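You operate a simulated robot arm through the tools that you are given. There is no shell and no other tool. Be economical: measure what you need, move in short steps, check, and stop when the job is done.

The job below is to be done with a simulated robot arm. You get a single attempt, and the scene is never put back.

Task
Tighten the loose green cover knob, then swap the purple knob in the cover for the grey one.
Fine: The purple knob goes in the fourth sleeve; screw the grey one in tight.

It is judged by the outcome, as a careful person would: the job done as asked, and still so three seconds after it is handed in. It fails if anything else is knocked over, pushed out of place, dropped, spilled or broken. Lids that push on must go on centred and level and be pressed home; caps that screw on are set level and turned clockwise until they are tight.

Robot
A 7-joint arm with a two-finger parallel gripper, fixed in place. Base frame: the origin is at the foot of the arm, x ahead of it, y to its left, z up; the work surface is at about z = 0. Lengths are in mm, angles in rad, forces in N, time in s.
With the tool pointing down near the work surface it reaches from about 220 to 580 mm from the base axis. Its first joint turns from -1.152 to 1.152 rad. Payload 2.5 kg.
The TCP is the grasp point between the finger pads, 23 mm short of the fingertips. In the tool frame z runs along the fingers and y along their closing line. The gripper opens to 94 mm. The fingers are 38 mm wide and 10 mm thick; the gripper's body (54 by 96 mm) begins 39 mm behind the TCP.
Orientation is that of the tool frame in the base frame, as [roll, pitch, yaw] about the fixed x, y, z axes, in that order (R = Rz(yaw) Ry(pitch) Rx(roll)). With the fingers straight down and closing along the base's y, the tool's x points along the base's -x, its y along +y and its z along -z.

Tools
- The arm moves only by the tool move_arm. Its argument "moves" is a list of rows, each a list of 7 numbers: the shift along the tool's x, y, z in mm, then the turn, a rotation vector about the tool's x, y, z in rad, then the finger opening in mm, from 0 to 94. In form: [[dx, dy, dz, rx, ry, rz, grip], ...]. A call has 1 to 20 rows; each row shifts and turns the commanded pose from where the row before left it, along the tool's axes as they then stand. Rows are played at 5 a second. More than 50 mm and 0.15 rad between two rows, or a gripper value outside its range, and nothing of the call is played. A pose out of reach is approached as far as the arm can. The call stops where the force on the tool passes 40 N (or 10 N more than at its start, if that is more) or the arm is blocked; 0.2 s more then pass. The fingers move at their own pace (about 108 mm/s each) and stop on an object; they squeeze with about 31 N. The grip force told is the motor's: it shows also when the fingers shut on nothing. Time passes only in rows, and 0.2 s behind the last, so rows that do not move let the fingers close. The reply holds the time, the measured pose of the TCP, the force on the tool along the base axes, the opening and the grip force, in the units named above and with some noise, with the torque about the TCP (base axes, N m) and any sound that the robot's microphone picked up, and new pictures: "views" is both (left out), scene, wrist or none.
- Cameras (640 x 400 px; columns grow to the right, rows downward): "scene" is fixed at [130.5, -412.1, 557]; the picture's right is [0.75, -0.66, 0.00], its down [-0.30, -0.34, -0.89] and it looks along [0.59, 0.67, -0.45] (base axes); focal length 335 px, centre (320, 200). "wrist" rides on the gripper at [86, 16, -75] in the tool frame; the picture's right is [-0.18, 0.98, 0.00], its down [-0.58, -0.11, -0.81] and it looks along [-0.79, -0.15, 0.59] (tool axes); focal length 243 px, centre (320, 200). There is no depth. A picture from a camera that has moved, and an enlarged one, comes with that camera's place and axes in the base frame and with its lens.
- inspect(camera, box): a new picture of the part [left, top, right, bottom] of that camera's present view, enlarged. The clock stands still meanwhile.
- job_done(): hands the job in; it is judged then, once.

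Work in short steps. Places have to be worked out from the pictures, the camera data and where the tool is seen: move nearer, look again, correct. Check each grasp and each placing, and mend what went wrong. You have 120 turns and 200 pictures in all, those below and enlarged ones among them. Open the gripper and draw the arm clear of the work before you hand the job in, unless the task says otherwise; then end with one line.

The tools are called after ">>>" by a JSON object that holds its "op" and its "data". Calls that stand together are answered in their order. move_arm: Moves the arm, as the interface text tells. Its arguments: {"type":"object","properties":{"moves":{"type":"array"},"views":{"type":"string","enum":["both","scene","wrist","none"]}},"required":["moves"]} The other tools are called the same way: inspect (camera, box) takes an enlarged picture of a part of a camera's view; job_done () hands the job in.

At the start:

```text
time_s: 0.0
eef_pos: [390.9, 36.3, 368.3]
tool_rot: [3.141, 0.0, 3.14]
wrist_force: [-0.8, -0.1, -0.1]
wrist_torque: [-0.01, -0.01, 0.0]
finger_gap: 93.7
gripper_force: 0.0
```

scene: 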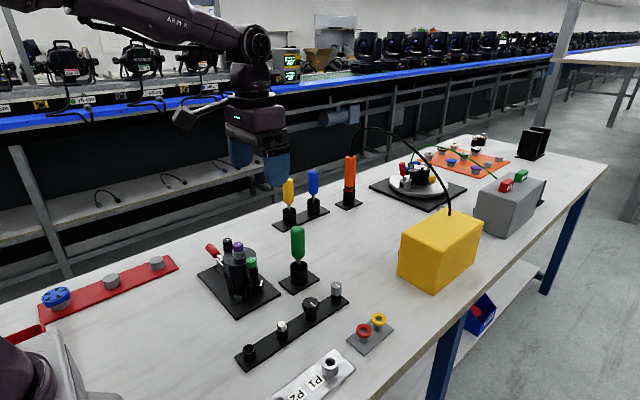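
wrist: 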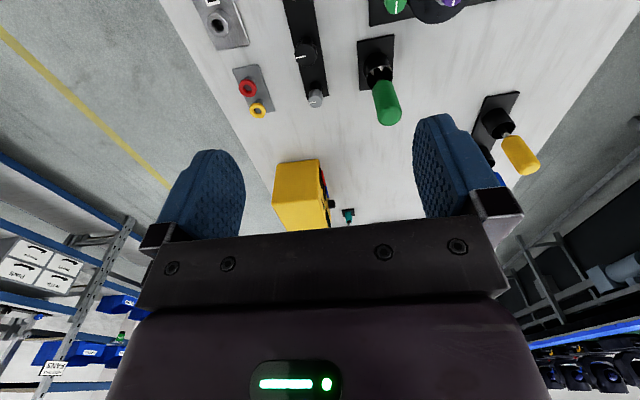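

The scene shows a black cover assembly with knobs and a rack of sleeves; I enlarge both before moving.

>>> {"op": "inspect", "data": {"camera": "scene", "box": [180, 210, 300, 330]}}

>>> {"op": "inspect", "data": {"camera": "scene", "box": [220, 270, 400, 400]}}

>>> {"op": "inspect", "data": {"camera": "scene", "box": [350, 120, 550, 240]}}

```text
3.33 times, centred on (240, 270) of scene
camera zoom: at [130.5, -412.1, 557.0], right [0.75, -0.66, 0.0], down [-0.3, -0.34, -0.89], along [0.59, 0.67, -0.45], focal length 1117 px, centre (587, -33)
```

zoom: 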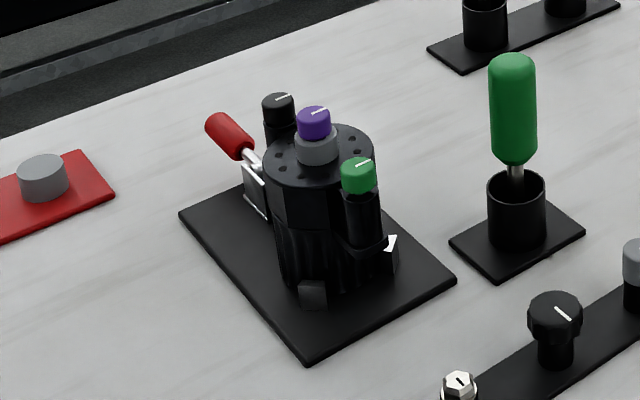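

```text
3.08 times, centred on (310, 335) of scene
camera zoom: at [130.5, -412.1, 557.0], right [0.75, -0.66, 0.0], down [-0.3, -0.34, -0.89], along [0.59, 0.67, -0.45], focal length 1031 px, centre (351, -215)
```

zoom: 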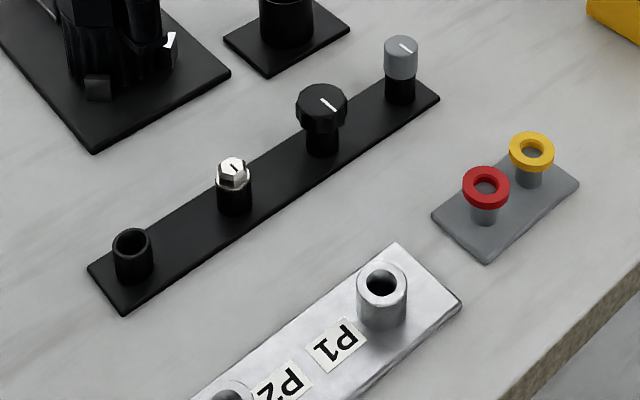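

```text
3.20 times, centred on (450, 180) of scene
camera zoom: at [130.5, -412.1, 557.0], right [0.75, -0.66, 0.0], down [-0.3, -0.34, -0.89], along [0.59, 0.67, -0.45], focal length 1072 px, centre (-96, 264)
```

zoom: 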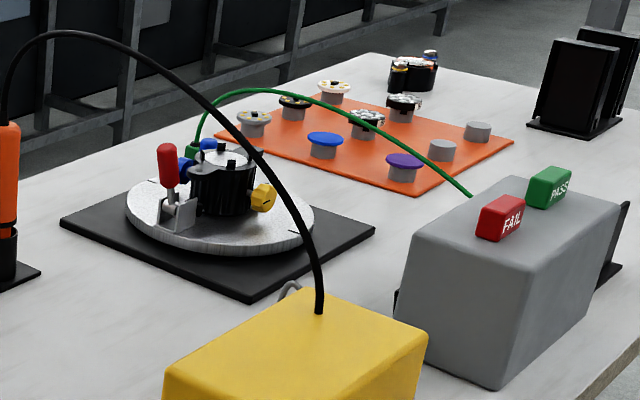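

The cover (black drum) holds purple in the middle with green and black beside it. The rack along x at y≈0 has four sleeves: empty, hex, black and grey. I move the wrist camera back and to the left to look at the cover.

>>> {"op": "move_arm", "data": {"moves": [[25, 35, 15, 0, 0, 0, 94], [25, 35, 15, 0, 0, 0, 94], [25, 35, 15, 0, 0, 0, 94], [16, 30, 15, 0, 0, 0, 94], [0, 0, 0, 0, 0, 0, 94]]}}

```text
time_s: 1.2
eef_pos: [299.3, 171.8, 307.3]
tool_rot: [-3.141, 0.001, 3.14]
wrist_force: [0.1, 0.8, 0.9]
wrist_torque: [-0.04, 0.01, -0.01]
finger_gap: 94.0
gripper_force: 0.1
camera wrist: at [215.1, 187.4, 380.8], right [0.18, 0.98, 0.0], down [0.58, -0.11, 0.81], along [0.79, -0.15, -0.59], focal length 243 px, centre (320, 200)
```

scene: 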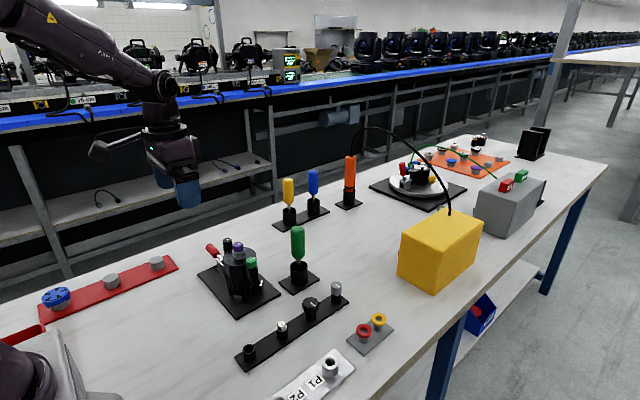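
wrist: 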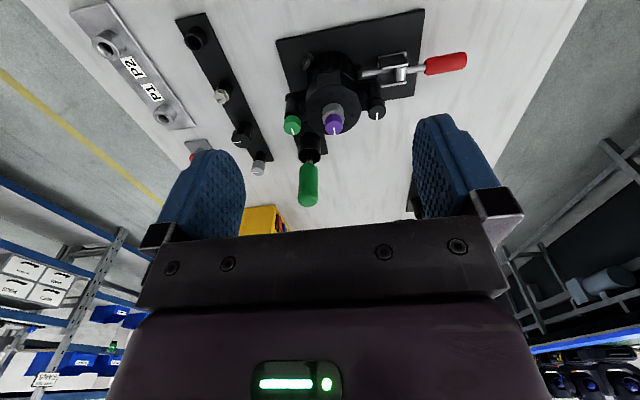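

>>> {"op": "inspect", "data": {"camera": "wrist", "box": [260, 0, 480, 140]}}

>>> {"op": "inspect", "data": {"camera": "wrist", "box": [140, 0, 300, 180]}}

```text
2.86 times, centred on (370, 70) of wrist
camera zoom: at [215.1, 187.4, 380.8], right [0.18, 0.98, 0.0], down [0.58, -0.11, 0.81], along [0.79, -0.15, -0.59], focal length 693 px, centre (177, 571)
```

zoom: 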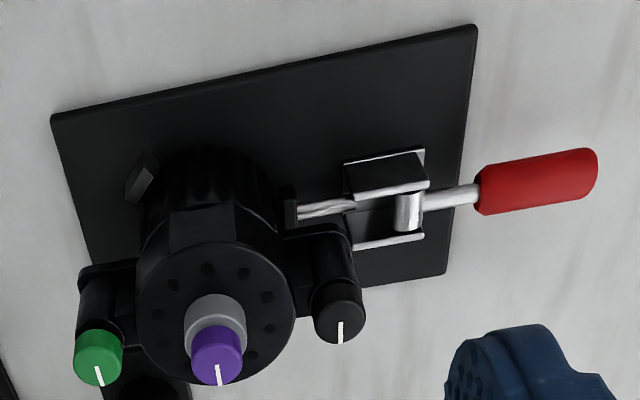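

```text
2.22 times, centred on (220, 90) of wrist
camera zoom: at [215.1, 187.4, 380.8], right [0.18, 0.98, 0.0], down [0.58, -0.11, 0.81], along [0.79, -0.15, -0.59], focal length 539 px, centre (542, 444)
```

zoom: 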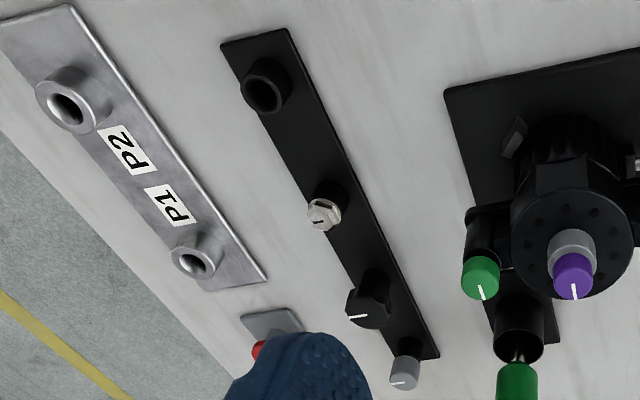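

Triangulating: green top ≈ (402,116,122), purple ≈ (401,170,135), black ≈ (402,223,118). The knobs are about 22 mm across, and green sits about 4 mm high. I go above green with the fingers partly open.

>>> {"op": "move_arm", "data": {"moves": [[-26, -14, 28, 0, 0, 0, 44], [-26, -14, 28, 0, 0, 0, 44], [-26, -14, 28, 0, 0, 0, 44], [-25, -14, 28, 0, 0, 0, 44], [0, 0, 0, 0, 0, 0, 44]]}}

```text
time_s: 2.4
eef_pos: [404.0, 115.3, 196.5]
tool_rot: [-3.141, 0.001, 3.14]
wrist_force: [0.2, 0.2, 0.6]
wrist_torque: [-0.02, 0.0, 0.04]
finger_gap: 44.0
gripper_force: 0.0
camera wrist: at [319.5, 131.5, 269.4], right [0.18, 0.98, 0.0], down [0.58, -0.11, 0.81], along [0.79, -0.15, -0.59], focal length 243 px, centre (320, 200)
```

scene: 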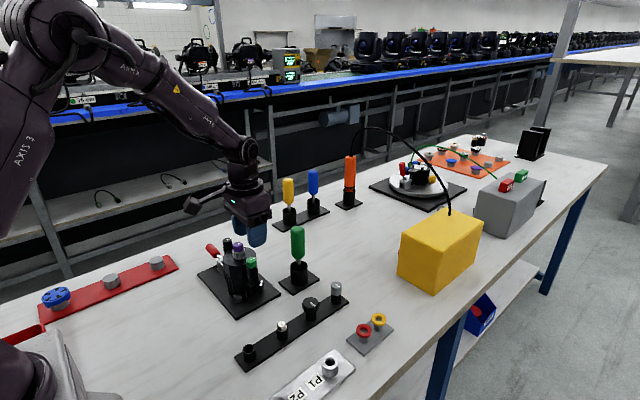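
wrist: 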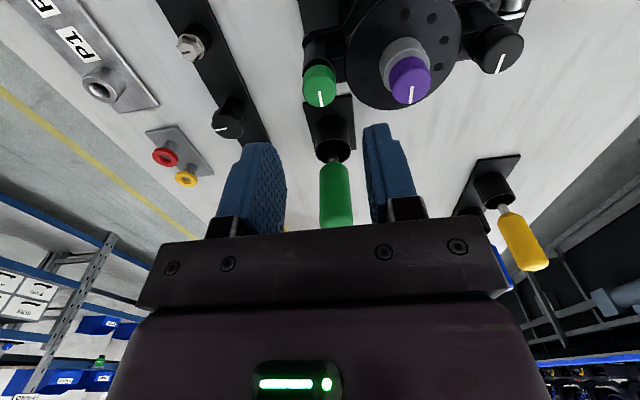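

I enlarge the wrist view to fix the knob positions more exactly.

>>> {"op": "inspect", "data": {"camera": "wrist", "box": [280, 20, 440, 120]}}

```text
4.00 times, centred on (360, 70) of wrist
camera zoom: at [319.5, 131.5, 269.4], right [0.18, 0.98, 0.0], down [0.58, -0.11, 0.81], along [0.79, -0.15, -0.59], focal length 970 px, centre (160, 720)
```

zoom: 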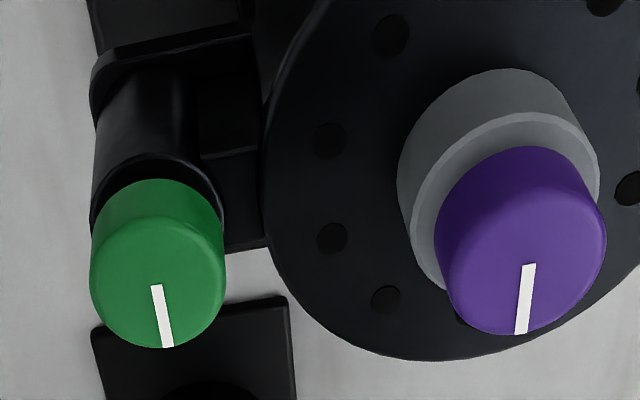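

Green is at (402.5,115.5), top z≈122. I centre over it and pre-turn 1.2 rad anticlockwise to have a full stroke, then descend part way.

>>> {"op": "move_arm", "data": {"moves": [[1.5, 0.3, 0, 0, 0, 0, 44], [0, 0, 0, 0, 0, -0.15, 44], [0, 0, 0, 0, 0, -0.15, 44], [0, 0, 0, 0, 0, -0.15, 44], [0, 0, 0, 0, 0, -0.15, 44], [0, 0, 0, 0, 0, -0.15, 44], [0, 0, 0, 0, 0, -0.15, 44], [0, 0, 0, 0, 0, -0.15, 44], [0, 0, 0, 0, 0, -0.15, 44], [0, 0, 20, 0, 0, 0, 44], [0, 0, 20, 0, 0, 0, 44], [0, 0, 0, 0, 0, 0, 44]]}}

```text
time_s: 5.0
eef_pos: [400.8, 116.1, 155.2]
tool_rot: [-3.14, 0.0, -1.941]
wrist_force: [0.0, -0.2, 1.1]
wrist_torque: [0.02, 0.02, 0.03]
finger_gap: 44.0
gripper_force: 0.1
camera wrist: at [355.9, 40.1, 229.0], right [-0.85, 0.53, 0.0], down [0.31, 0.5, 0.81], along [0.43, 0.68, -0.59], focal length 243 px, centre (320, 200)
```

scene: 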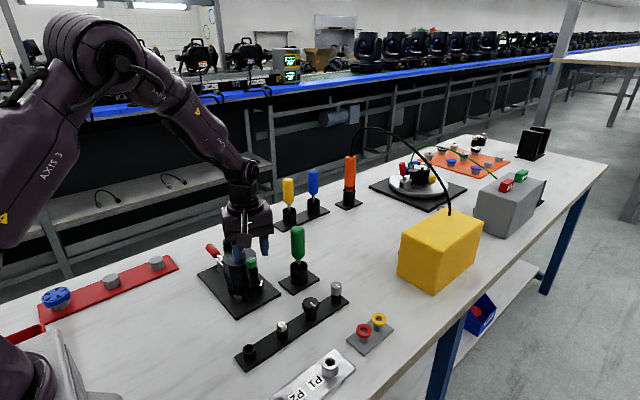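
wrist: 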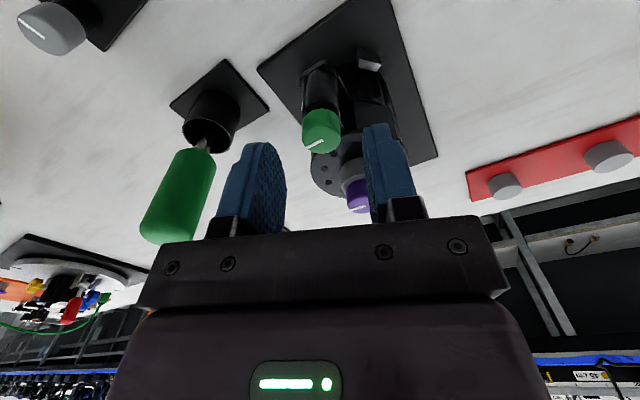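

>>> {"op": "inspect", "data": {"camera": "wrist", "box": [240, 80, 400, 180]}}

```text
4.00 times, centred on (320, 130) of wrist
camera zoom: at [355.9, 40.1, 229.0], right [-0.85, 0.53, 0.0], down [0.31, 0.5, 0.81], along [0.43, 0.68, -0.59], focal length 970 px, centre (320, 480)
```

zoom: 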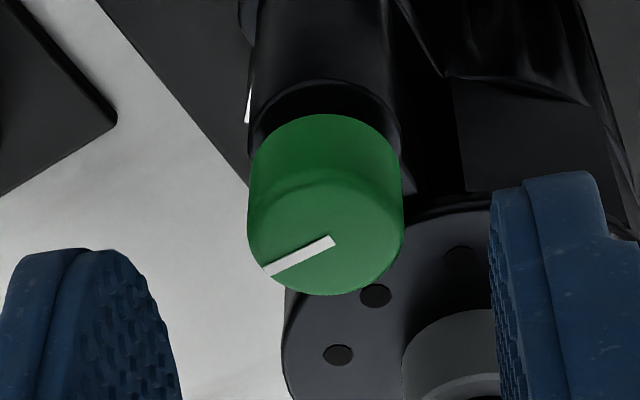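

The knob centre reads (402.6,115.6). I correct about 2 mm, descend so the tips are at z≈114, and close.

>>> {"op": "move_arm", "data": {"moves": [[-0.2, -1.9, 8, 0, 0, 0, 44], [0, 0, 9, 0, 0, 0, 44], [0, 0, 0, 0, 0, 0, 44], [0, 0, 0, 0, 0, 0, 15], [0, 0, 0, 0, 0, 0, 15], [0, 0, 0, 0, 0, 0, 15]], "views": "both"}}

```text
time_s: 6.4
eef_pos: [400.9, 115.3, 137.5]
tool_rot: [3.135, -0.001, -1.941]
wrist_force: [-20.1, 5.9, 5.2]
wrist_torque: [-0.01, 0.37, -0.01]
finger_gap: 20.7
gripper_force: 30.9
camera wrist: at [356.4, 40.4, 211.6], right [-0.85, 0.53, 0.0], down [0.32, 0.5, 0.8], along [0.42, 0.69, -0.59], focal length 243 px, centre (320, 200)
```

scene: 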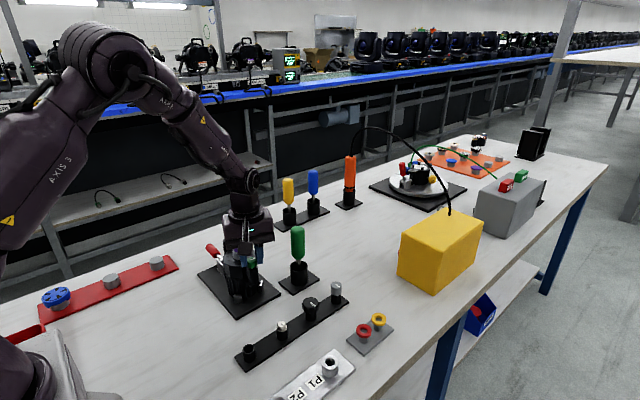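
wrist: 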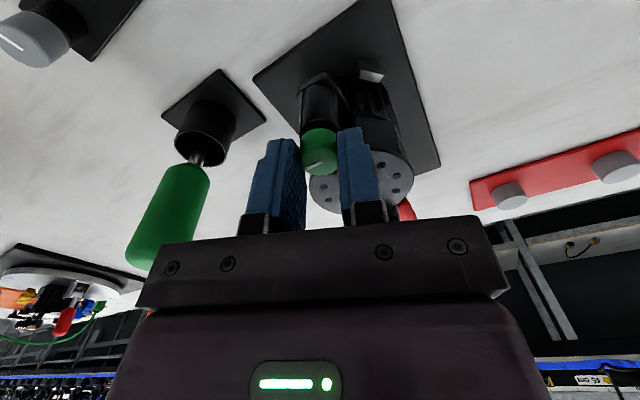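

The grip holds a 20.7 mm width, with about 21 N of side pull toward -x. I shift about 1.8 mm along the closing line to relieve it.

>>> {"op": "move_arm", "data": {"moves": [[0, 1.8, 0, 0, 0, 0, 15], [0, 0, 0, 0, 0, 0, 15]], "views": "none"}}

```text
time_s: 7.0
eef_pos: [401.9, 115.8, 138.3]
tool_rot: [-3.141, 0.001, -1.942]
wrist_force: [-13.7, 7.2, -1.9]
wrist_torque: [-0.05, 0.5, 0.01]
finger_gap: 20.4
gripper_force: 31.2
```

>>> {"op": "move_arm", "data": {"moves": [[0, 2, 0, 0, 0, 0, 15], [0, 0, 0, 0, 0, 0, 15]], "views": "none"}}

```text
time_s: 7.6
eef_pos: [400.1, 114.8, 138.7]
tool_rot: [-3.138, 0.002, -1.944]
wrist_force: [1.4, 3.6, -8.3]
wrist_torque: [-0.11, 0.09, 0.03]
finger_gap: 20.3
gripper_force: 31.3
```

Side load is relieved. Now I turn clockwise 0.9 rad and read the torque.

>>> {"op": "move_arm", "data": {"moves": [[0, 0, 0.1, 0, 0, 0.15, 15], [0, 0, 0.1, 0, 0, 0.15, 15], [0, 0, 0.1, 0, 0, 0.15, 15], [0, 0, 0.1, 0, 0, 0.15, 15], [0, 0, 0.1, 0, 0, 0.15, 15], [0, 0, 0.1, 0, 0, 0.15, 15]], "views": "wrist"}}

```text
time_s: 9.0
eef_pos: [399.5, 116.2, 138.0]
tool_rot: [-3.141, 0.001, -2.845]
wrist_force: [-0.1, 3.4, -2.8]
wrist_torque: [0.06, -0.06, 0.0]
finger_gap: 20.6
gripper_force: 31.1
camera wrist: at [314.1, 105.7, 211.7], right [-0.11, 0.99, 0.0], down [0.59, 0.07, 0.81], along [0.8, 0.09, -0.59], focal length 243 px, centre (320, 200)
```

wrist: 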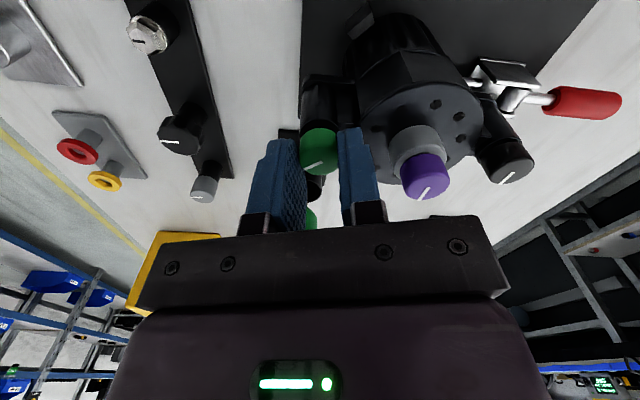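

The knob turns with the fingers and the torque is about zero, so it is still loose. I continue clockwise.

>>> {"op": "move_arm", "data": {"moves": [[0, 0, 0.1, 0, 0, 0.15, 15], [0, 0, 0.1, 0, 0, 0.15, 15], [0, 0, 0.1, 0, 0, 0.15, 15], [0, 0, 0.1, 0, 0, 0.15, 15], [0, 0, 0.1, 0, 0, 0.15, 15], [0, 0, 0.1, 0, 0, 0.15, 15], [0, 0, 0.1, 0, 0, 0.15, 15], [0, 0, 0.1, 0, 0, 0.15, 15], [0, 0, 0.1, 0, 0, 0.15, 15], [0, 0, 0.1, 0, 0, 0.15, 15]], "views": "wrist"}}

```text
time_s: 11.2
eef_pos: [399.6, 116.1, 137.1]
tool_rot: [3.14, 0.001, 1.94]
wrist_force: [4.6, 0.8, -1.7]
wrist_torque: [-0.09, -0.21, -0.01]
finger_gap: 20.7
gripper_force: 30.6
camera wrist: at [385.5, 202.6, 210.9], right [0.98, 0.18, 0.0], down [0.11, -0.58, 0.81], along [0.15, -0.79, -0.59], focal length 243 px, centre (320, 200)
```

wrist: 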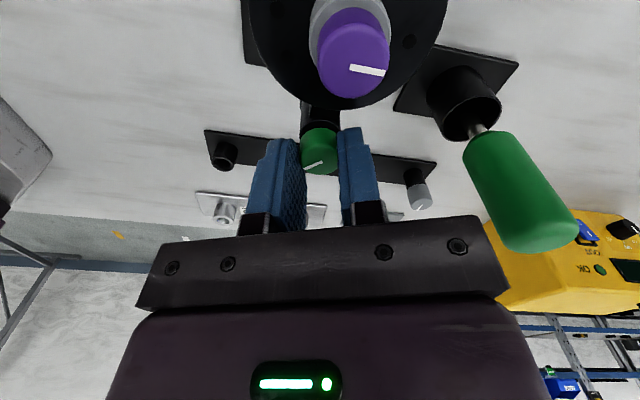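

>>> {"op": "move_arm", "data": {"moves": [[0, 0, 0.1, 0, 0, 0.15, 15], [0, 0, 0.1, 0, 0, 0.15, 15], [0, 0, 0.1, 0, 0, 0.15, 15], [0, 0, 0.1, 0, 0, 0.15, 15], [0, 0, 0.1, 0, 0, 0.15, 15], [0, 0, 0.1, 0, 0, 0.15, 15], [0, 0, 0.1, 0, 0, 0.15, 15], [0, 0, 0.1, 0, 0, 0.15, 15]], "views": "wrist"}}

```text
time_s: 13.0
eef_pos: [400.0, 116.6, 136.1]
tool_rot: [3.139, 0.0, 0.741]
wrist_force: [7.8, 2.0, 0.2]
wrist_torque: [0.07, -0.42, 0.02]
finger_gap: 20.6
gripper_force: 31.5
camera wrist: at [476.6, 162.2, 210.1], right [0.53, -0.85, 0.0], down [-0.5, -0.31, 0.81], along [-0.68, -0.42, -0.59], focal length 243 px, centre (320, 200)
```

wrist: 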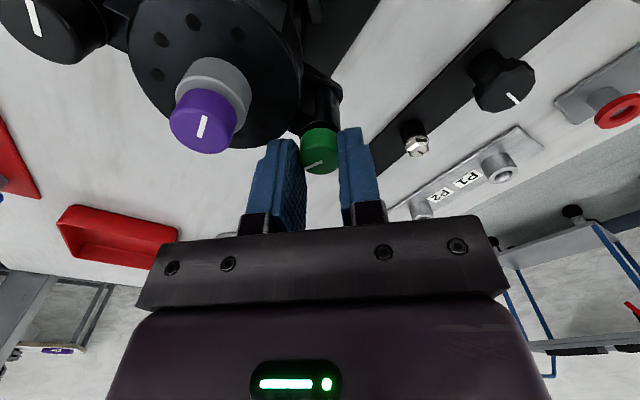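

>>> {"op": "move_arm", "data": {"moves": [[0, 0, 0.1, 0, 0, 0.15, 15], [0, 0, 0.1, 0, 0, 0.15, 15], [0, 0, 0.1, 0, 0, 0.15, 15], [0, 0, 0.1, 0, 0, 0.15, 15], [0, 0, 0.1, 0, 0, 0.15, 15], [0, 0, 0.1, 0, 0, 0.15, 15]], "views": "wrist"}}

```text
time_s: 14.4
eef_pos: [400.6, 116.4, 136.7]
tool_rot: [3.141, -0.002, -0.16]
wrist_force: [10.6, -2.1, 1.1]
wrist_torque: [0.05, -0.49, -0.02]
finger_gap: 20.2
gripper_force: 31.4
camera wrist: at [484.6, 85.8, 209.4], right [-0.34, -0.94, 0.0], down [-0.56, 0.2, 0.81], along [-0.76, 0.27, -0.59], focal length 243 px, centre (320, 200)
```

wrist: 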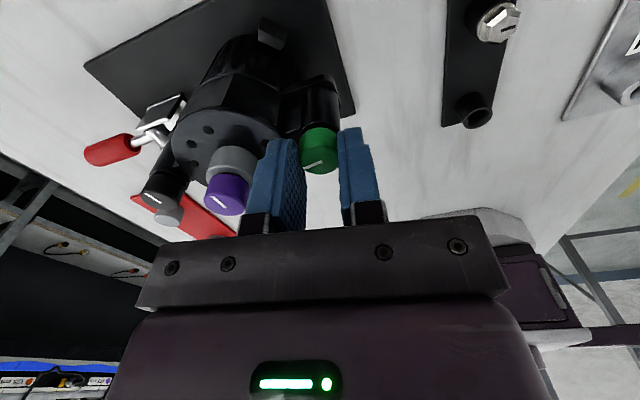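

4.5 rad turned so far with no resisting torque. I nudge x by +1 mm to unload it and continue.

>>> {"op": "move_arm", "data": {"moves": [[1.2, 0, 0.1, 0, 0, 0.1, 15], [0, 0, 0.1, 0, 0, 0.15, 15], [0, 0, 0.1, 0, 0, 0.15, 15], [0, 0, 0.1, 0, 0, 0.15, 15], [0, 0, 0.1, 0, 0, 0.15, 15], [0, 0, 0.1, 0, 0, 0.15, 15]], "views": "wrist"}}

```text
time_s: 15.2
eef_pos: [404.3, 113.7, 133.5]
tool_rot: [-3.116, 0.012, -0.479]
wrist_force: [-0.9, 1.7, 3.6]
wrist_torque: [-0.14, 0.07, -0.04]
finger_gap: 20.5
gripper_force: 31.1
out of reach, approached as far as the arm can: row 3
stopped in row 3: the force on the tool passed its limit at 53 N (the readings are from after the stop); the commanded pose is now the measured one
camera wrist: at [473.9, 57.1, 205.7], right [-0.62, -0.79, -0.02], down [-0.47, 0.34, 0.82], along [-0.63, 0.51, -0.58], focal length 243 px, centre (320, 200)
```

wrist: 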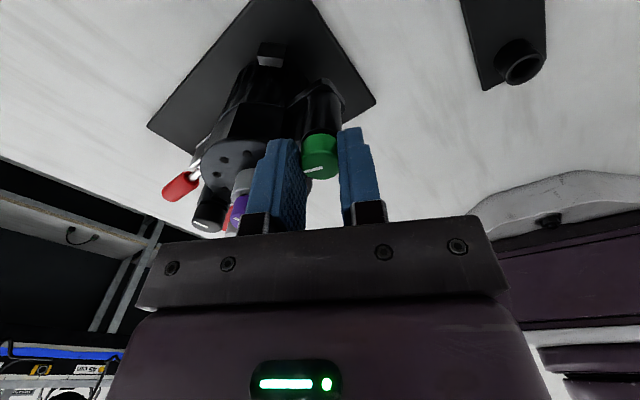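

I hit the wrist's turn limit at 4.8 rad. I release, rise and start turning back.

>>> {"op": "move_arm", "data": {"moves": [[0, 0, 0, 0, 0, 0, 44], [0, 0, 0, 0, 0, 0, 44], [0, 0, -20, 0, 0, 0, 44], [0, 0, -20, 0, 0, 0, 44], [0, 0, 0, 0.02, 0.01, -0.14, 44], [0, 0, 0, 0, 0, -0.15, 44], [0, 0, 0, 0, 0, -0.15, 44], [0, 0, 0, 0, 0, -0.15, 44], [0, 0, 0, 0, 0, -0.15, 44], [0, 0, 0, 0, 0, -0.15, 44], [0, 0, 0, 0, 0, -0.15, 44], [0, 0, 0, 0, 0, -0.15, 44], [0, 0, 0, 0, 0, -0.15, 44], [0, 0, 0, 0, 0, -0.15, 44], [0, 0, 0, 0, 0, -0.15, 44], [0, 0, 0, 0, 0, -0.15, 44], [0, 0, 0, 0, 0, -0.15, 44], [0, 0, 0, 0, 0, -0.15, 44], [0, 0, 0, 0, 0, -0.15, 44], [0, 0, 0, 0, 0, -0.15, 44]], "views": "wrist"}}

>>> {"op": "inspect", "data": {"camera": "scene", "box": [180, 210, 300, 330]}}

```text
time_s: 19.4
eef_pos: [404.7, 102.4, 170.4]
tool_rot: [3.112, -0.035, 1.911]
wrist_force: [-0.9, 0.5, -0.9]
wrist_torque: [0.01, -0.02, -0.01]
finger_gap: 44.1
gripper_force: 0.1
out of reach, approached as far as the arm can: row 3, 4
camera wrist: at [392.4, 187.1, 247.9], right [0.99, 0.15, 0.02], down [0.08, -0.62, 0.78], along [0.13, -0.77, -0.62], focal length 243 px, centre (320, 200)
```

wrist: 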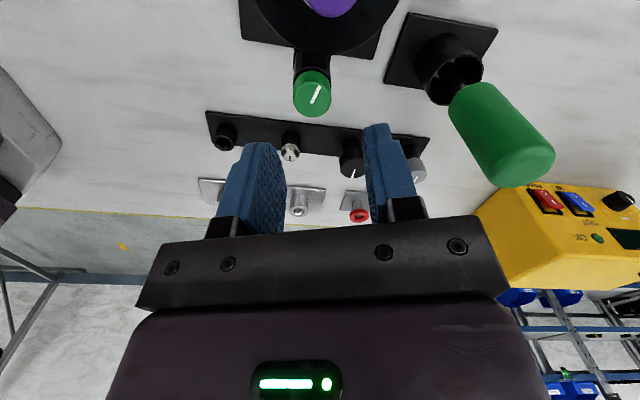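

```text
3.33 times, centred on (240, 270) of scene
camera zoom: at [130.5, -412.1, 557.0], right [0.75, -0.66, 0.0], down [-0.3, -0.34, -0.89], along [0.59, 0.67, -0.45], focal length 1117 px, centre (587, -33)
```

zoom: 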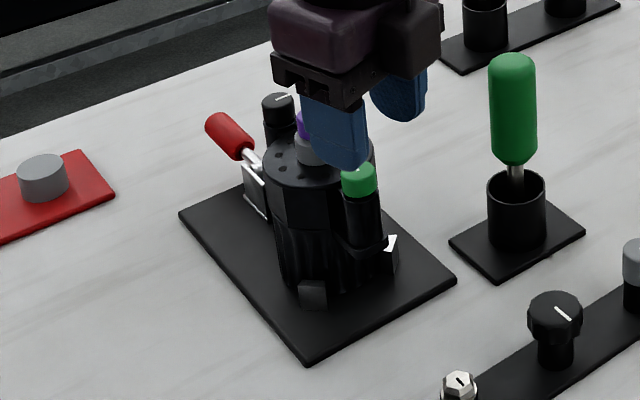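

Green has dropped a few mm, so it is nearly home. I level the tool, recentre over green and turn back to yaw π to regrip.

>>> {"op": "move_arm", "data": {"moves": [[0, 0, 0, 0.0296, -0.035, 0, 44], [13.6, 0.9, 0, 0, 0, 0, 44], [0, 0, 0, 0, 0, -0.15, 44], [0, 0, 0, 0, 0, -0.15, 44], [0, 0, 0, 0, 0, -0.15, 44], [0, 0, 0, 0, 0, -0.15, 44], [0, 0, 0, 0, 0, -0.15, 44], [0, 0, 0, 0, 0, -0.15, 44], [0, 0, 0, 0, 0, -0.15, 44], [0, 0, 0, 0, 0, -0.15, 44], [0, 0, 0, 0, 0, 0, 44]], "views": "wrist"}}

>>> {"op": "inspect", "data": {"camera": "wrist", "box": [280, 40, 520, 190]}}

```text
time_s: 21.8
eef_pos: [401.7, 116.9, 172.1]
tool_rot: [-3.14, 0.001, 3.11]
wrist_force: [0.4, 0.1, 0.2]
wrist_torque: [-0.01, 0.0, -0.03]
finger_gap: 44.0
gripper_force: 0.1
camera wrist: at [317.3, 135.8, 244.7], right [0.22, 0.98, 0.0], down [0.58, -0.13, 0.81], along [0.79, -0.17, -0.59], focal length 243 px, centre (320, 200)
```

wrist: 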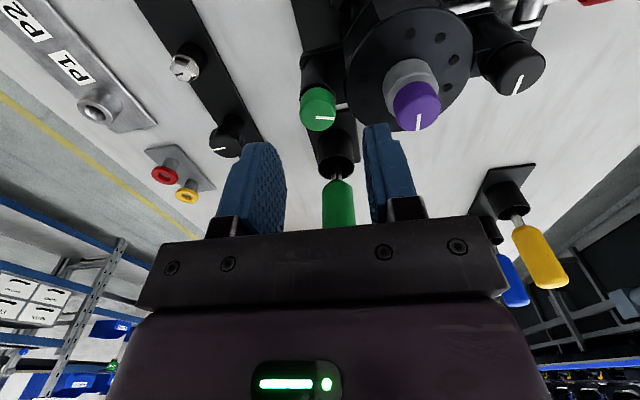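

```text
2.67 times, centred on (400, 115) of wrist
camera zoom: at [317.3, 135.8, 244.7], right [0.22, 0.98, 0.0], down [0.58, -0.13, 0.81], along [0.79, -0.17, -0.59], focal length 647 px, centre (107, 427)
```

zoom: 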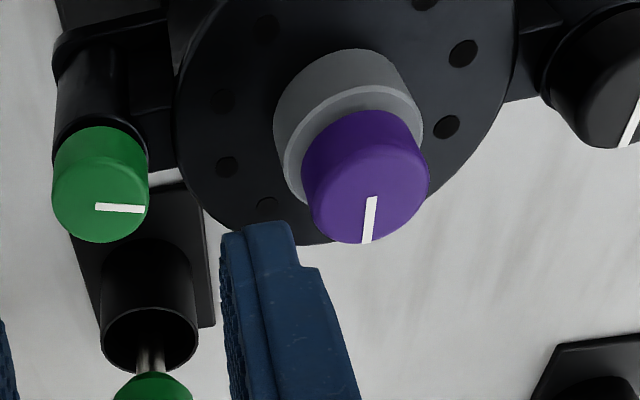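

Green's mark now points to +y (270° clockwise so far). I descend to TCP z≈133 and regrip.

>>> {"op": "move_arm", "data": {"moves": [[0.5, -1, 20, 0, 0, 0, 44], [0, 0, 19, 0, 0, 0, 44], [0, 0, 0, 0, 0, 0, 44], [0, 0, 0, 0, 0, 0, 15], [0, 0, 0, 0, 0, 0, 15], [0, 0, 0, 0, 0, 0, 15]], "views": "wrist"}}

```text
time_s: 23.2
eef_pos: [402.7, 114.9, 133.3]
tool_rot: [-3.141, 0.002, 3.108]
wrist_force: [0.5, 0.3, -0.7]
wrist_torque: [0.03, -0.06, 0.0]
finger_gap: 20.2
gripper_force: 31.2
camera wrist: at [317.7, 134.8, 205.8], right [0.22, 0.98, 0.0], down [0.58, -0.13, 0.81], along [0.79, -0.18, -0.59], focal length 243 px, centre (320, 200)
```

wrist: 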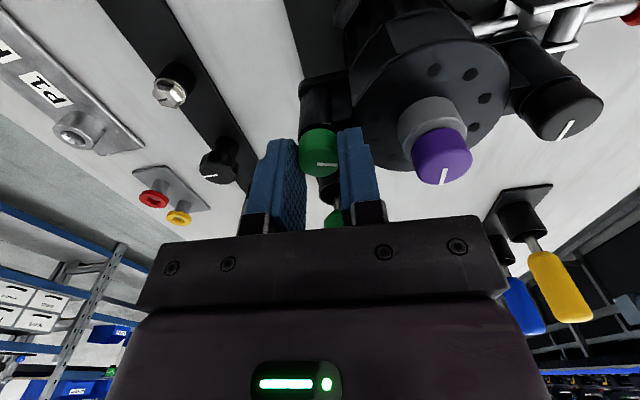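

Centred with no side force. I turn clockwise up to 1.5 rad.

>>> {"op": "move_arm", "data": {"moves": [[0, 0, 0.1, 0, 0, 0.15, 15], [0, 0, 0.1, 0, 0, 0.15, 15], [0, 0, 0.1, 0, 0, 0.15, 15], [0, 0, 0.1, 0, 0, 0.15, 15], [0, 0, 0.1, 0, 0, 0.15, 15]], "views": "wrist"}}

```text
time_s: 24.4
eef_pos: [400.9, 115.0, 132.3]
tool_rot: [-3.138, 0.001, 2.352]
wrist_force: [-6.2, -10.3, 5.1]
wrist_torque: [-0.19, 0.04, 0.03]
finger_gap: 20.1
gripper_force: 31.4
camera wrist: at [354.2, 187.6, 204.9], right [0.83, 0.56, 0.0], down [0.33, -0.49, 0.81], along [0.45, -0.67, -0.59], focal length 243 px, centre (320, 200)
```

wrist: 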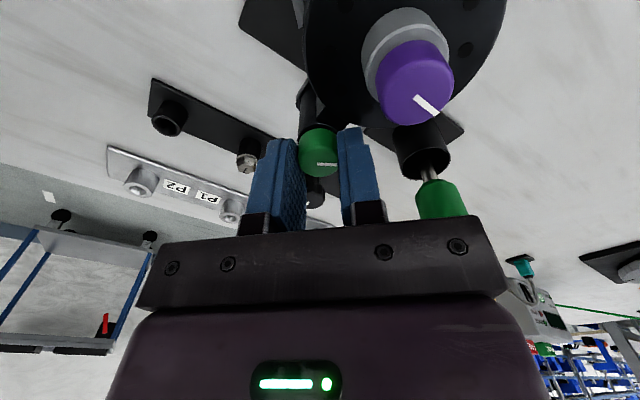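

>>> {"op": "move_arm", "data": {"moves": [[0, 0, 0.1, 0, 0, 0.15, 15], [0, 0, 0.1, 0, 0, 0.15, 15], [0, 0, 0.1, 0, 0, 0.15, 15], [0, 0, 0.1, 0, 0, 0.15, 15], [0, 0, 0.1, 0, 0, 0.15, 15], [0, 0, 0.1, 0, 0, 0.15, 15]], "views": "wrist"}}

```text
time_s: 25.8
eef_pos: [401.1, 117.6, 130.7]
tool_rot: [3.141, -0.002, 1.455]
wrist_force: [-12.1, -1.4, 2.4]
wrist_torque: [-0.15, 0.43, 0.13]
finger_gap: 20.3
gripper_force: 31.6
camera wrist: at [428.7, 201.4, 204.8], right [0.96, -0.3, 0.0], down [-0.17, -0.57, 0.81], along [-0.24, -0.77, -0.59], focal length 243 px, centre (320, 200)
```

wrist: 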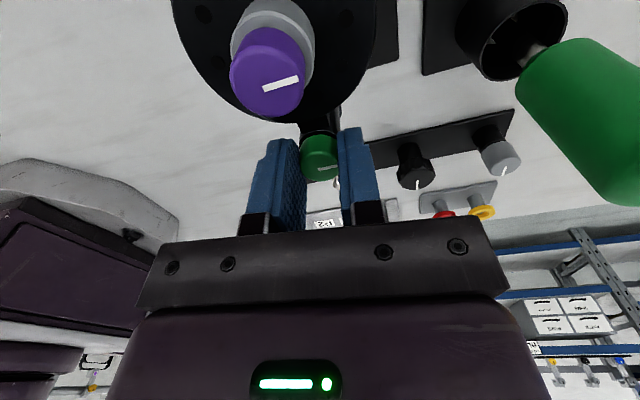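

Torque 0.13 N·m is appearing: the knob is near its seat. I keep turning with a slight side correction.

>>> {"op": "move_arm", "data": {"moves": [[0, -0.8, 0, 0, 0, 0.15, 15], [0, 0, 0, 0, 0, 0.15, 15], [0, 0, 0, 0, 0, 0.15, 15]], "views": "wrist"}}

```text
time_s: 26.6
eef_pos: [401.4, 117.2, 131.0]
tool_rot: [3.136, -0.004, 1.006]
wrist_force: [-1.6, 0.8, 0.5]
wrist_torque: [0.17, 0.1, 0.15]
finger_gap: 20.2
gripper_force: 31.5
camera wrist: at [462.3, 180.8, 205.2], right [0.73, -0.68, 0.0], down [-0.41, -0.43, 0.8], along [-0.55, -0.59, -0.59], focal length 243 px, centre (320, 200)
```

wrist: 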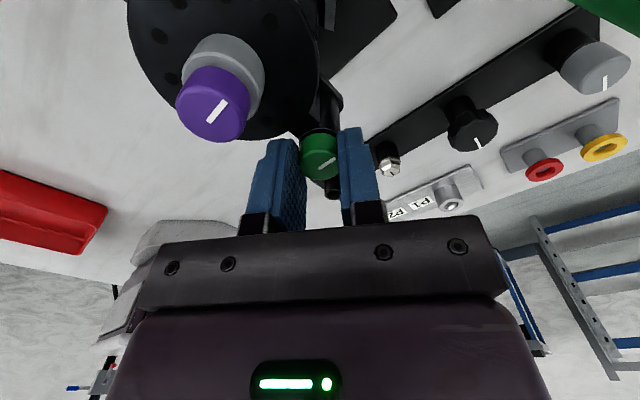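

The mark now lags the fingers, so the grip slips on a seated knob. I turn a little more to confirm.

>>> {"op": "move_arm", "data": {"moves": [[0, 0, 0, 0, 0, 0.15, 10], [0, 0, 0, 0, 0, 0.15, 10], [0, 0, 0, 0, 0, 0.15, 10]], "views": "wrist"}}

>>> {"op": "inspect", "data": {"camera": "wrist", "box": [260, 110, 380, 200]}}

```text
time_s: 27.4
eef_pos: [400.8, 116.1, 131.1]
tool_rot: [3.138, -0.001, 0.555]
wrist_force: [0.5, -0.3, 0.6]
wrist_torque: [0.1, 0.16, 0.15]
finger_gap: 20.6
gripper_force: 31.2
camera wrist: at [484.3, 147.8, 204.6], right [0.36, -0.93, 0.0], down [-0.55, -0.21, 0.81], along [-0.75, -0.29, -0.59], focal length 243 px, centre (320, 200)
```

wrist: 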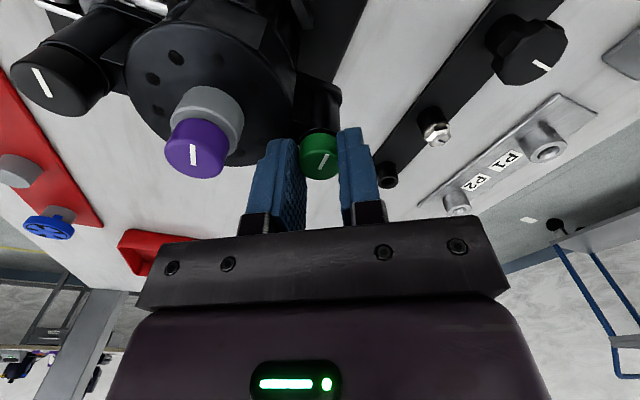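

```text
4.44 times, centred on (320, 155) of wrist
camera zoom: at [484.3, 147.8, 204.6], right [0.36, -0.93, 0.0], down [-0.55, -0.21, 0.81], along [-0.75, -0.29, -0.59], focal length 1078 px, centre (320, 400)
```

zoom: 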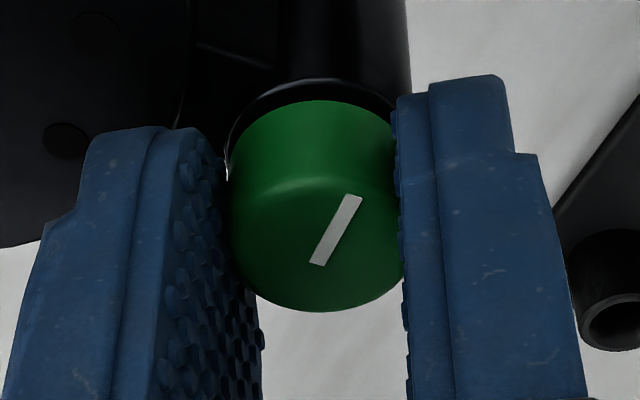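

Constant 0.15 N·m slip: green is tight. I release, rise and move over purple.

>>> {"op": "move_arm", "data": {"moves": [[0, 0, 0, 0, 0, 0, 44], [0, 0, 0, 0, 0, 0, 44], [0, 0, -25, 0, 0, 0, 44], [0, 0, -25, 0, 0, 0, 44], [14, -22.4, 0, 0, 0, 0, 44], [14, -22.4, 0, 0, 0, 0, 44], [0, 0, 0, 0, 0, 0, 44]], "views": "wrist"}}

>>> {"op": "inspect", "data": {"camera": "wrist", "box": [240, 40, 400, 180]}}

>>> {"op": "inspect", "data": {"camera": "scene", "box": [180, 210, 300, 330]}}

```text
time_s: 29.0
eef_pos: [401.6, 168.1, 179.2]
tool_rot: [3.14, 0.0, 0.559]
wrist_force: [-0.2, -0.8, -0.2]
wrist_torque: [0.0, 0.01, 0.02]
finger_gap: 44.0
gripper_force: 0.0
camera wrist: at [485.1, 200.6, 252.9], right [0.36, -0.93, 0.0], down [-0.55, -0.22, 0.81], along [-0.75, -0.29, -0.59], focal length 243 px, centre (320, 200)
```

wrist: 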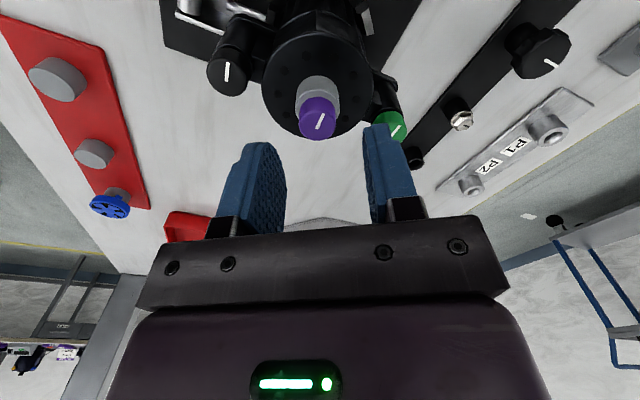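

```text
2.86 times, centred on (320, 110) of wrist
camera zoom: at [485.1, 200.6, 252.9], right [0.36, -0.93, 0.0], down [-0.55, -0.22, 0.81], along [-0.75, -0.29, -0.59], focal length 693 px, centre (320, 457)
```

zoom: 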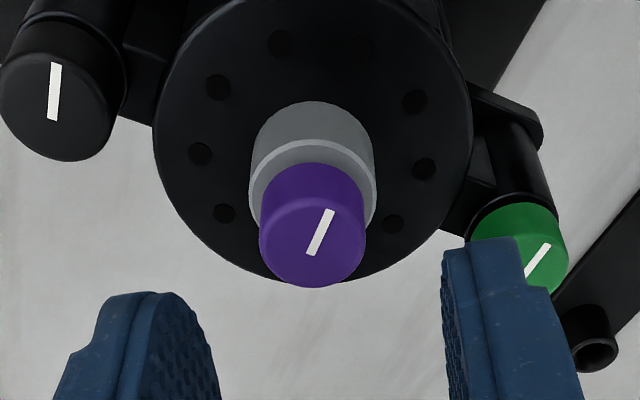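

```text
3.33 times, centred on (240, 270) of scene
camera zoom: at [130.6, -412.1, 557.0], right [0.75, -0.66, 0.0], down [-0.3, -0.34, -0.89], along [0.59, 0.67, -0.45], focal length 1117 px, centre (587, -33)
```

zoom: 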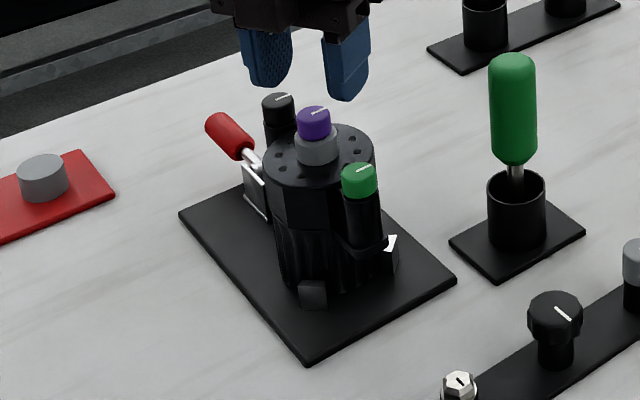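

Green has seated after one full turn. Purple is at about (402,170) with its top at z≈135. I descend so the tips are just above the boss (z≈126) and grip.

>>> {"op": "move_arm", "data": {"moves": [[1.4, -1.3, 15, 0, 0, 0, 44], [0, 0, 15, 0, 0, 0, 44], [0, 0, 0, 0, 0, 0, 44], [0, 0, 0, 0, 0, 0, 10], [0, 0, 0, 0, 0, 0, 10], [0, 0, 0, 0, 0, 0, 10]], "views": "wrist"}}

>>> {"op": "inspect", "data": {"camera": "scene", "box": [180, 210, 300, 330]}}

```text
time_s: 30.4
eef_pos: [402.0, 171.1, 151.0]
tool_rot: [3.141, -0.002, 0.559]
wrist_force: [-0.6, 0.0, -0.3]
wrist_torque: [0.0, 0.01, -0.01]
finger_gap: 19.6
gripper_force: 30.6
camera wrist: at [485.2, 202.5, 224.4], right [0.36, -0.93, 0.0], down [-0.55, -0.22, 0.81], along [-0.75, -0.29, -0.59], focal length 243 px, centre (320, 200)
```

wrist: 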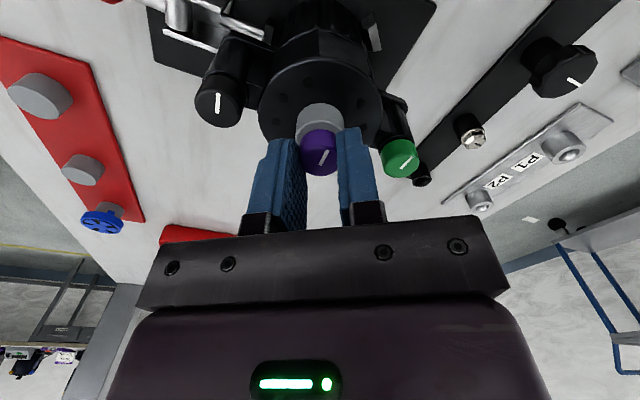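

```text
3.33 times, centred on (240, 270) of scene
camera zoom: at [130.6, -412.1, 557.0], right [0.75, -0.66, 0.0], down [-0.3, -0.34, -0.89], along [0.59, 0.67, -0.45], focal length 1117 px, centre (587, -33)
```

zoom: 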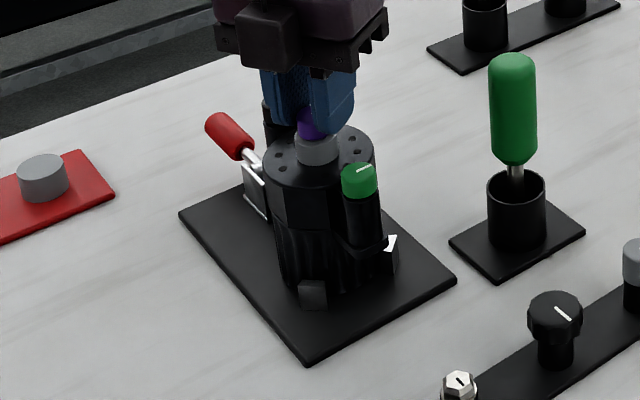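

Well centred with no side force. I unscrew anticlockwise, rising slightly.

>>> {"op": "move_arm", "data": {"moves": [[0, 0, 0, 0, 0, -0.15, 8], [0, 0, -0.1, 0, 0, -0.15, 8], [0, 0, -0.1, 0, 0, -0.15, 8], [0, 0, -0.1, 0, 0, -0.15, 8], [0, 0, -0.1, 0, 0, -0.15, 8], [0, 0, -0.1, 0, 0, -0.15, 8]], "views": "wrist"}}

```text
time_s: 31.8
eef_pos: [401.0, 171.4, 150.8]
tool_rot: [3.139, 0.001, 1.46]
wrist_force: [-3.2, 4.8, -0.5]
wrist_torque: [0.15, 0.03, 0.0]
finger_gap: 19.8
gripper_force: 31.0
camera wrist: at [428.1, 255.1, 225.1], right [0.96, -0.29, 0.0], down [-0.17, -0.57, 0.81], along [-0.23, -0.77, -0.59], focal length 243 px, centre (320, 200)
```

wrist: 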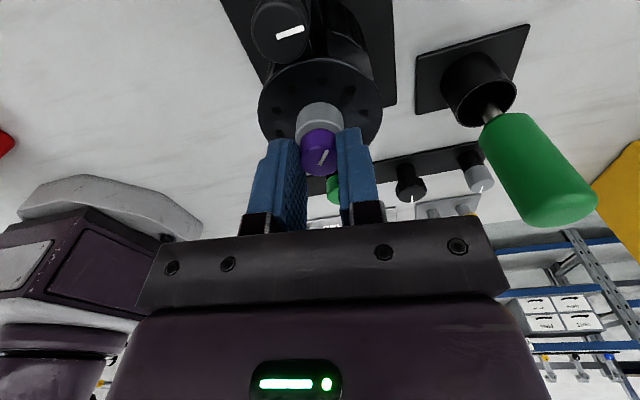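

Purple turns with the gripper. I continue anticlockwise.

>>> {"op": "move_arm", "data": {"moves": [[0, 0, -0.1, 0, 0, -0.15, 8], [0, 0, -0.1, 0, 0, -0.15, 8], [0, 0, -0.1, 0, 0, -0.15, 8], [0, 0, -0.1, 0, 0, -0.15, 8], [0, 0, -0.1, 0, 0, -0.15, 8], [0, 0, -0.1, 0, 0, -0.15, 8], [0, 0, -0.1, 0, 0, -0.15, 8], [0, 0, -0.1, 0, 0, -0.15, 8], [0, 0, -0.1, 0, 0, -0.15, 8], [0, 0, -0.1, 0, 0, -0.15, 8], [0, 0, -0.1, 0, 0, -0.15, 8], [0, 0, -0.1, 0, 0, -0.15, 8]], "views": "wrist"}}

```text
time_s: 34.4
eef_pos: [398.8, 170.3, 151.8]
tool_rot: [-3.14, -0.004, -3.025]
wrist_force: [-21.4, 3.3, 1.9]
wrist_torque: [0.05, 0.63, -0.02]
finger_gap: 19.9
gripper_force: 31.6
camera wrist: at [314.2, 175.7, 226.1], right [0.07, 1.0, 0.0], down [0.59, -0.04, 0.8], along [0.8, -0.06, -0.59], focal length 243 px, centre (320, 200)
```

wrist: 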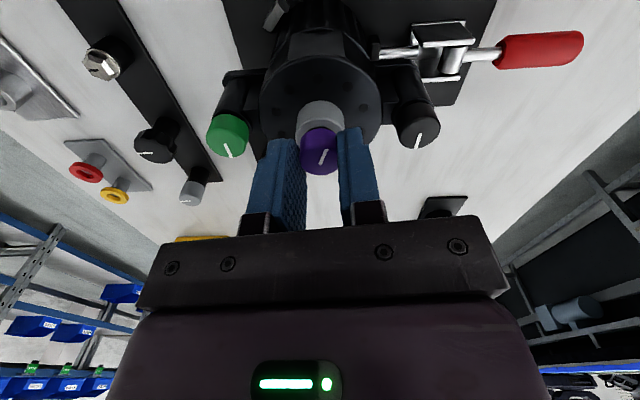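

A 21 N side load has built up from a small eccentric grip. I shift 1.7 mm along tool x to relieve it and continue.

>>> {"op": "move_arm", "data": {"moves": [[1.7, 0, 0, 0, 0, 0, 8], [0, 0, -0.1, 0, 0, -0.15, 8], [0, 0, -0.1, 0, 0, -0.15, 8], [0, 0, -0.1, 0, 0, -0.15, 8], [0, 0, -0.1, 0, 0, -0.15, 8], [0, 0, -0.1, 0, 0, -0.15, 8], [0, 0, -0.1, 0, 0, -0.15, 8]], "views": "none"}}

```text
time_s: 36.0
eef_pos: [400.2, 169.6, 153.7]
tool_rot: [-3.139, -0.002, -2.125]
wrist_force: [-9.6, -7.1, -0.5]
wrist_torque: [-0.24, 0.29, -0.01]
finger_gap: 19.9
gripper_force: 31.5
```

>>> {"op": "move_arm", "data": {"moves": [[0.9, 0, 0, 0, 0, 0, 8], [0, 0, -0.1, 0, 0, -0.15, 8], [0, 0, -0.1, 0, 0, -0.15, 8], [0, 0, -0.1, 0, 0, -0.15, 8], [0, 0, -0.1, 0, 0, -0.15, 8], [0, 0, -0.1, 0, 0, -0.15, 8], [0, 0, -0.1, 0, 0, -0.15, 8], [0, 0, -0.1, 0, 0, -0.15, 8], [0, 0, -0.1, 0, 0, -0.15, 8]], "views": "wrist"}}

>>> {"op": "inspect", "data": {"camera": "scene", "box": [190, 210, 290, 310]}}

```text
time_s: 38.0
eef_pos: [399.9, 169.7, 154.0]
tool_rot: [-3.14, -0.005, -0.925]
wrist_force: [13.3, -8.6, -2.0]
wrist_torque: [-0.28, -0.41, -0.03]
finger_gap: 20.0
gripper_force: 30.9
camera wrist: at [440.8, 90.6, 228.0], right [-0.9, -0.44, 0.0], down [-0.27, 0.53, 0.8], along [-0.36, 0.72, -0.59], focal length 243 px, centre (320, 200)
```

wrist: 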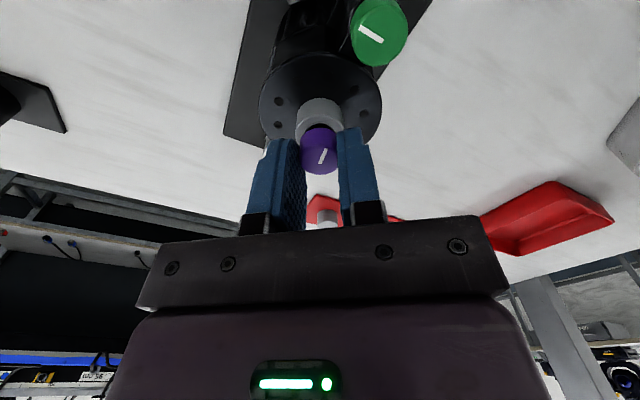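

```text
4.00 times, centred on (240, 260) of scene
camera zoom: at [130.6, -412.1, 557.0], right [0.75, -0.66, 0.0], down [-0.3, -0.34, -0.89], along [0.59, 0.67, -0.45], focal length 1340 px, centre (640, -40)
```

zoom: 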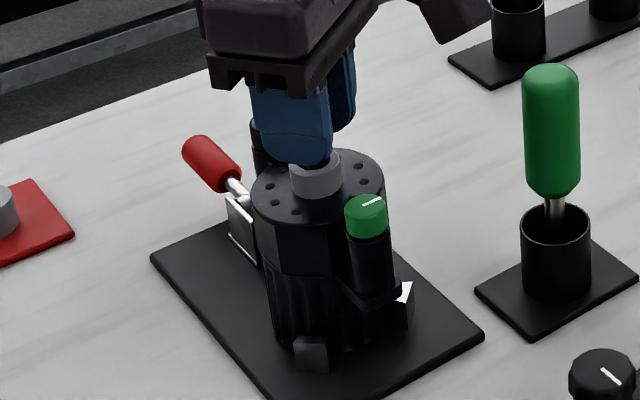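

>>> {"op": "move_arm", "data": {"moves": [[1.2, 0, 0, 0, 0, 0, 8], [0, 0, -0.1, 0, 0, -0.15, 8], [0, 0, -0.1, 0, 0, -0.15, 8], [0, 0, 0, 0, 0, 0, 8]], "views": "none"}}

```text
time_s: 39.0
eef_pos: [400.5, 170.4, 153.7]
tool_rot: [-3.14, -0.003, -0.625]
wrist_force: [14.3, -4.2, -0.3]
wrist_torque: [-0.1, -0.36, -0.04]
finger_gap: 20.1
gripper_force: 31.0
```

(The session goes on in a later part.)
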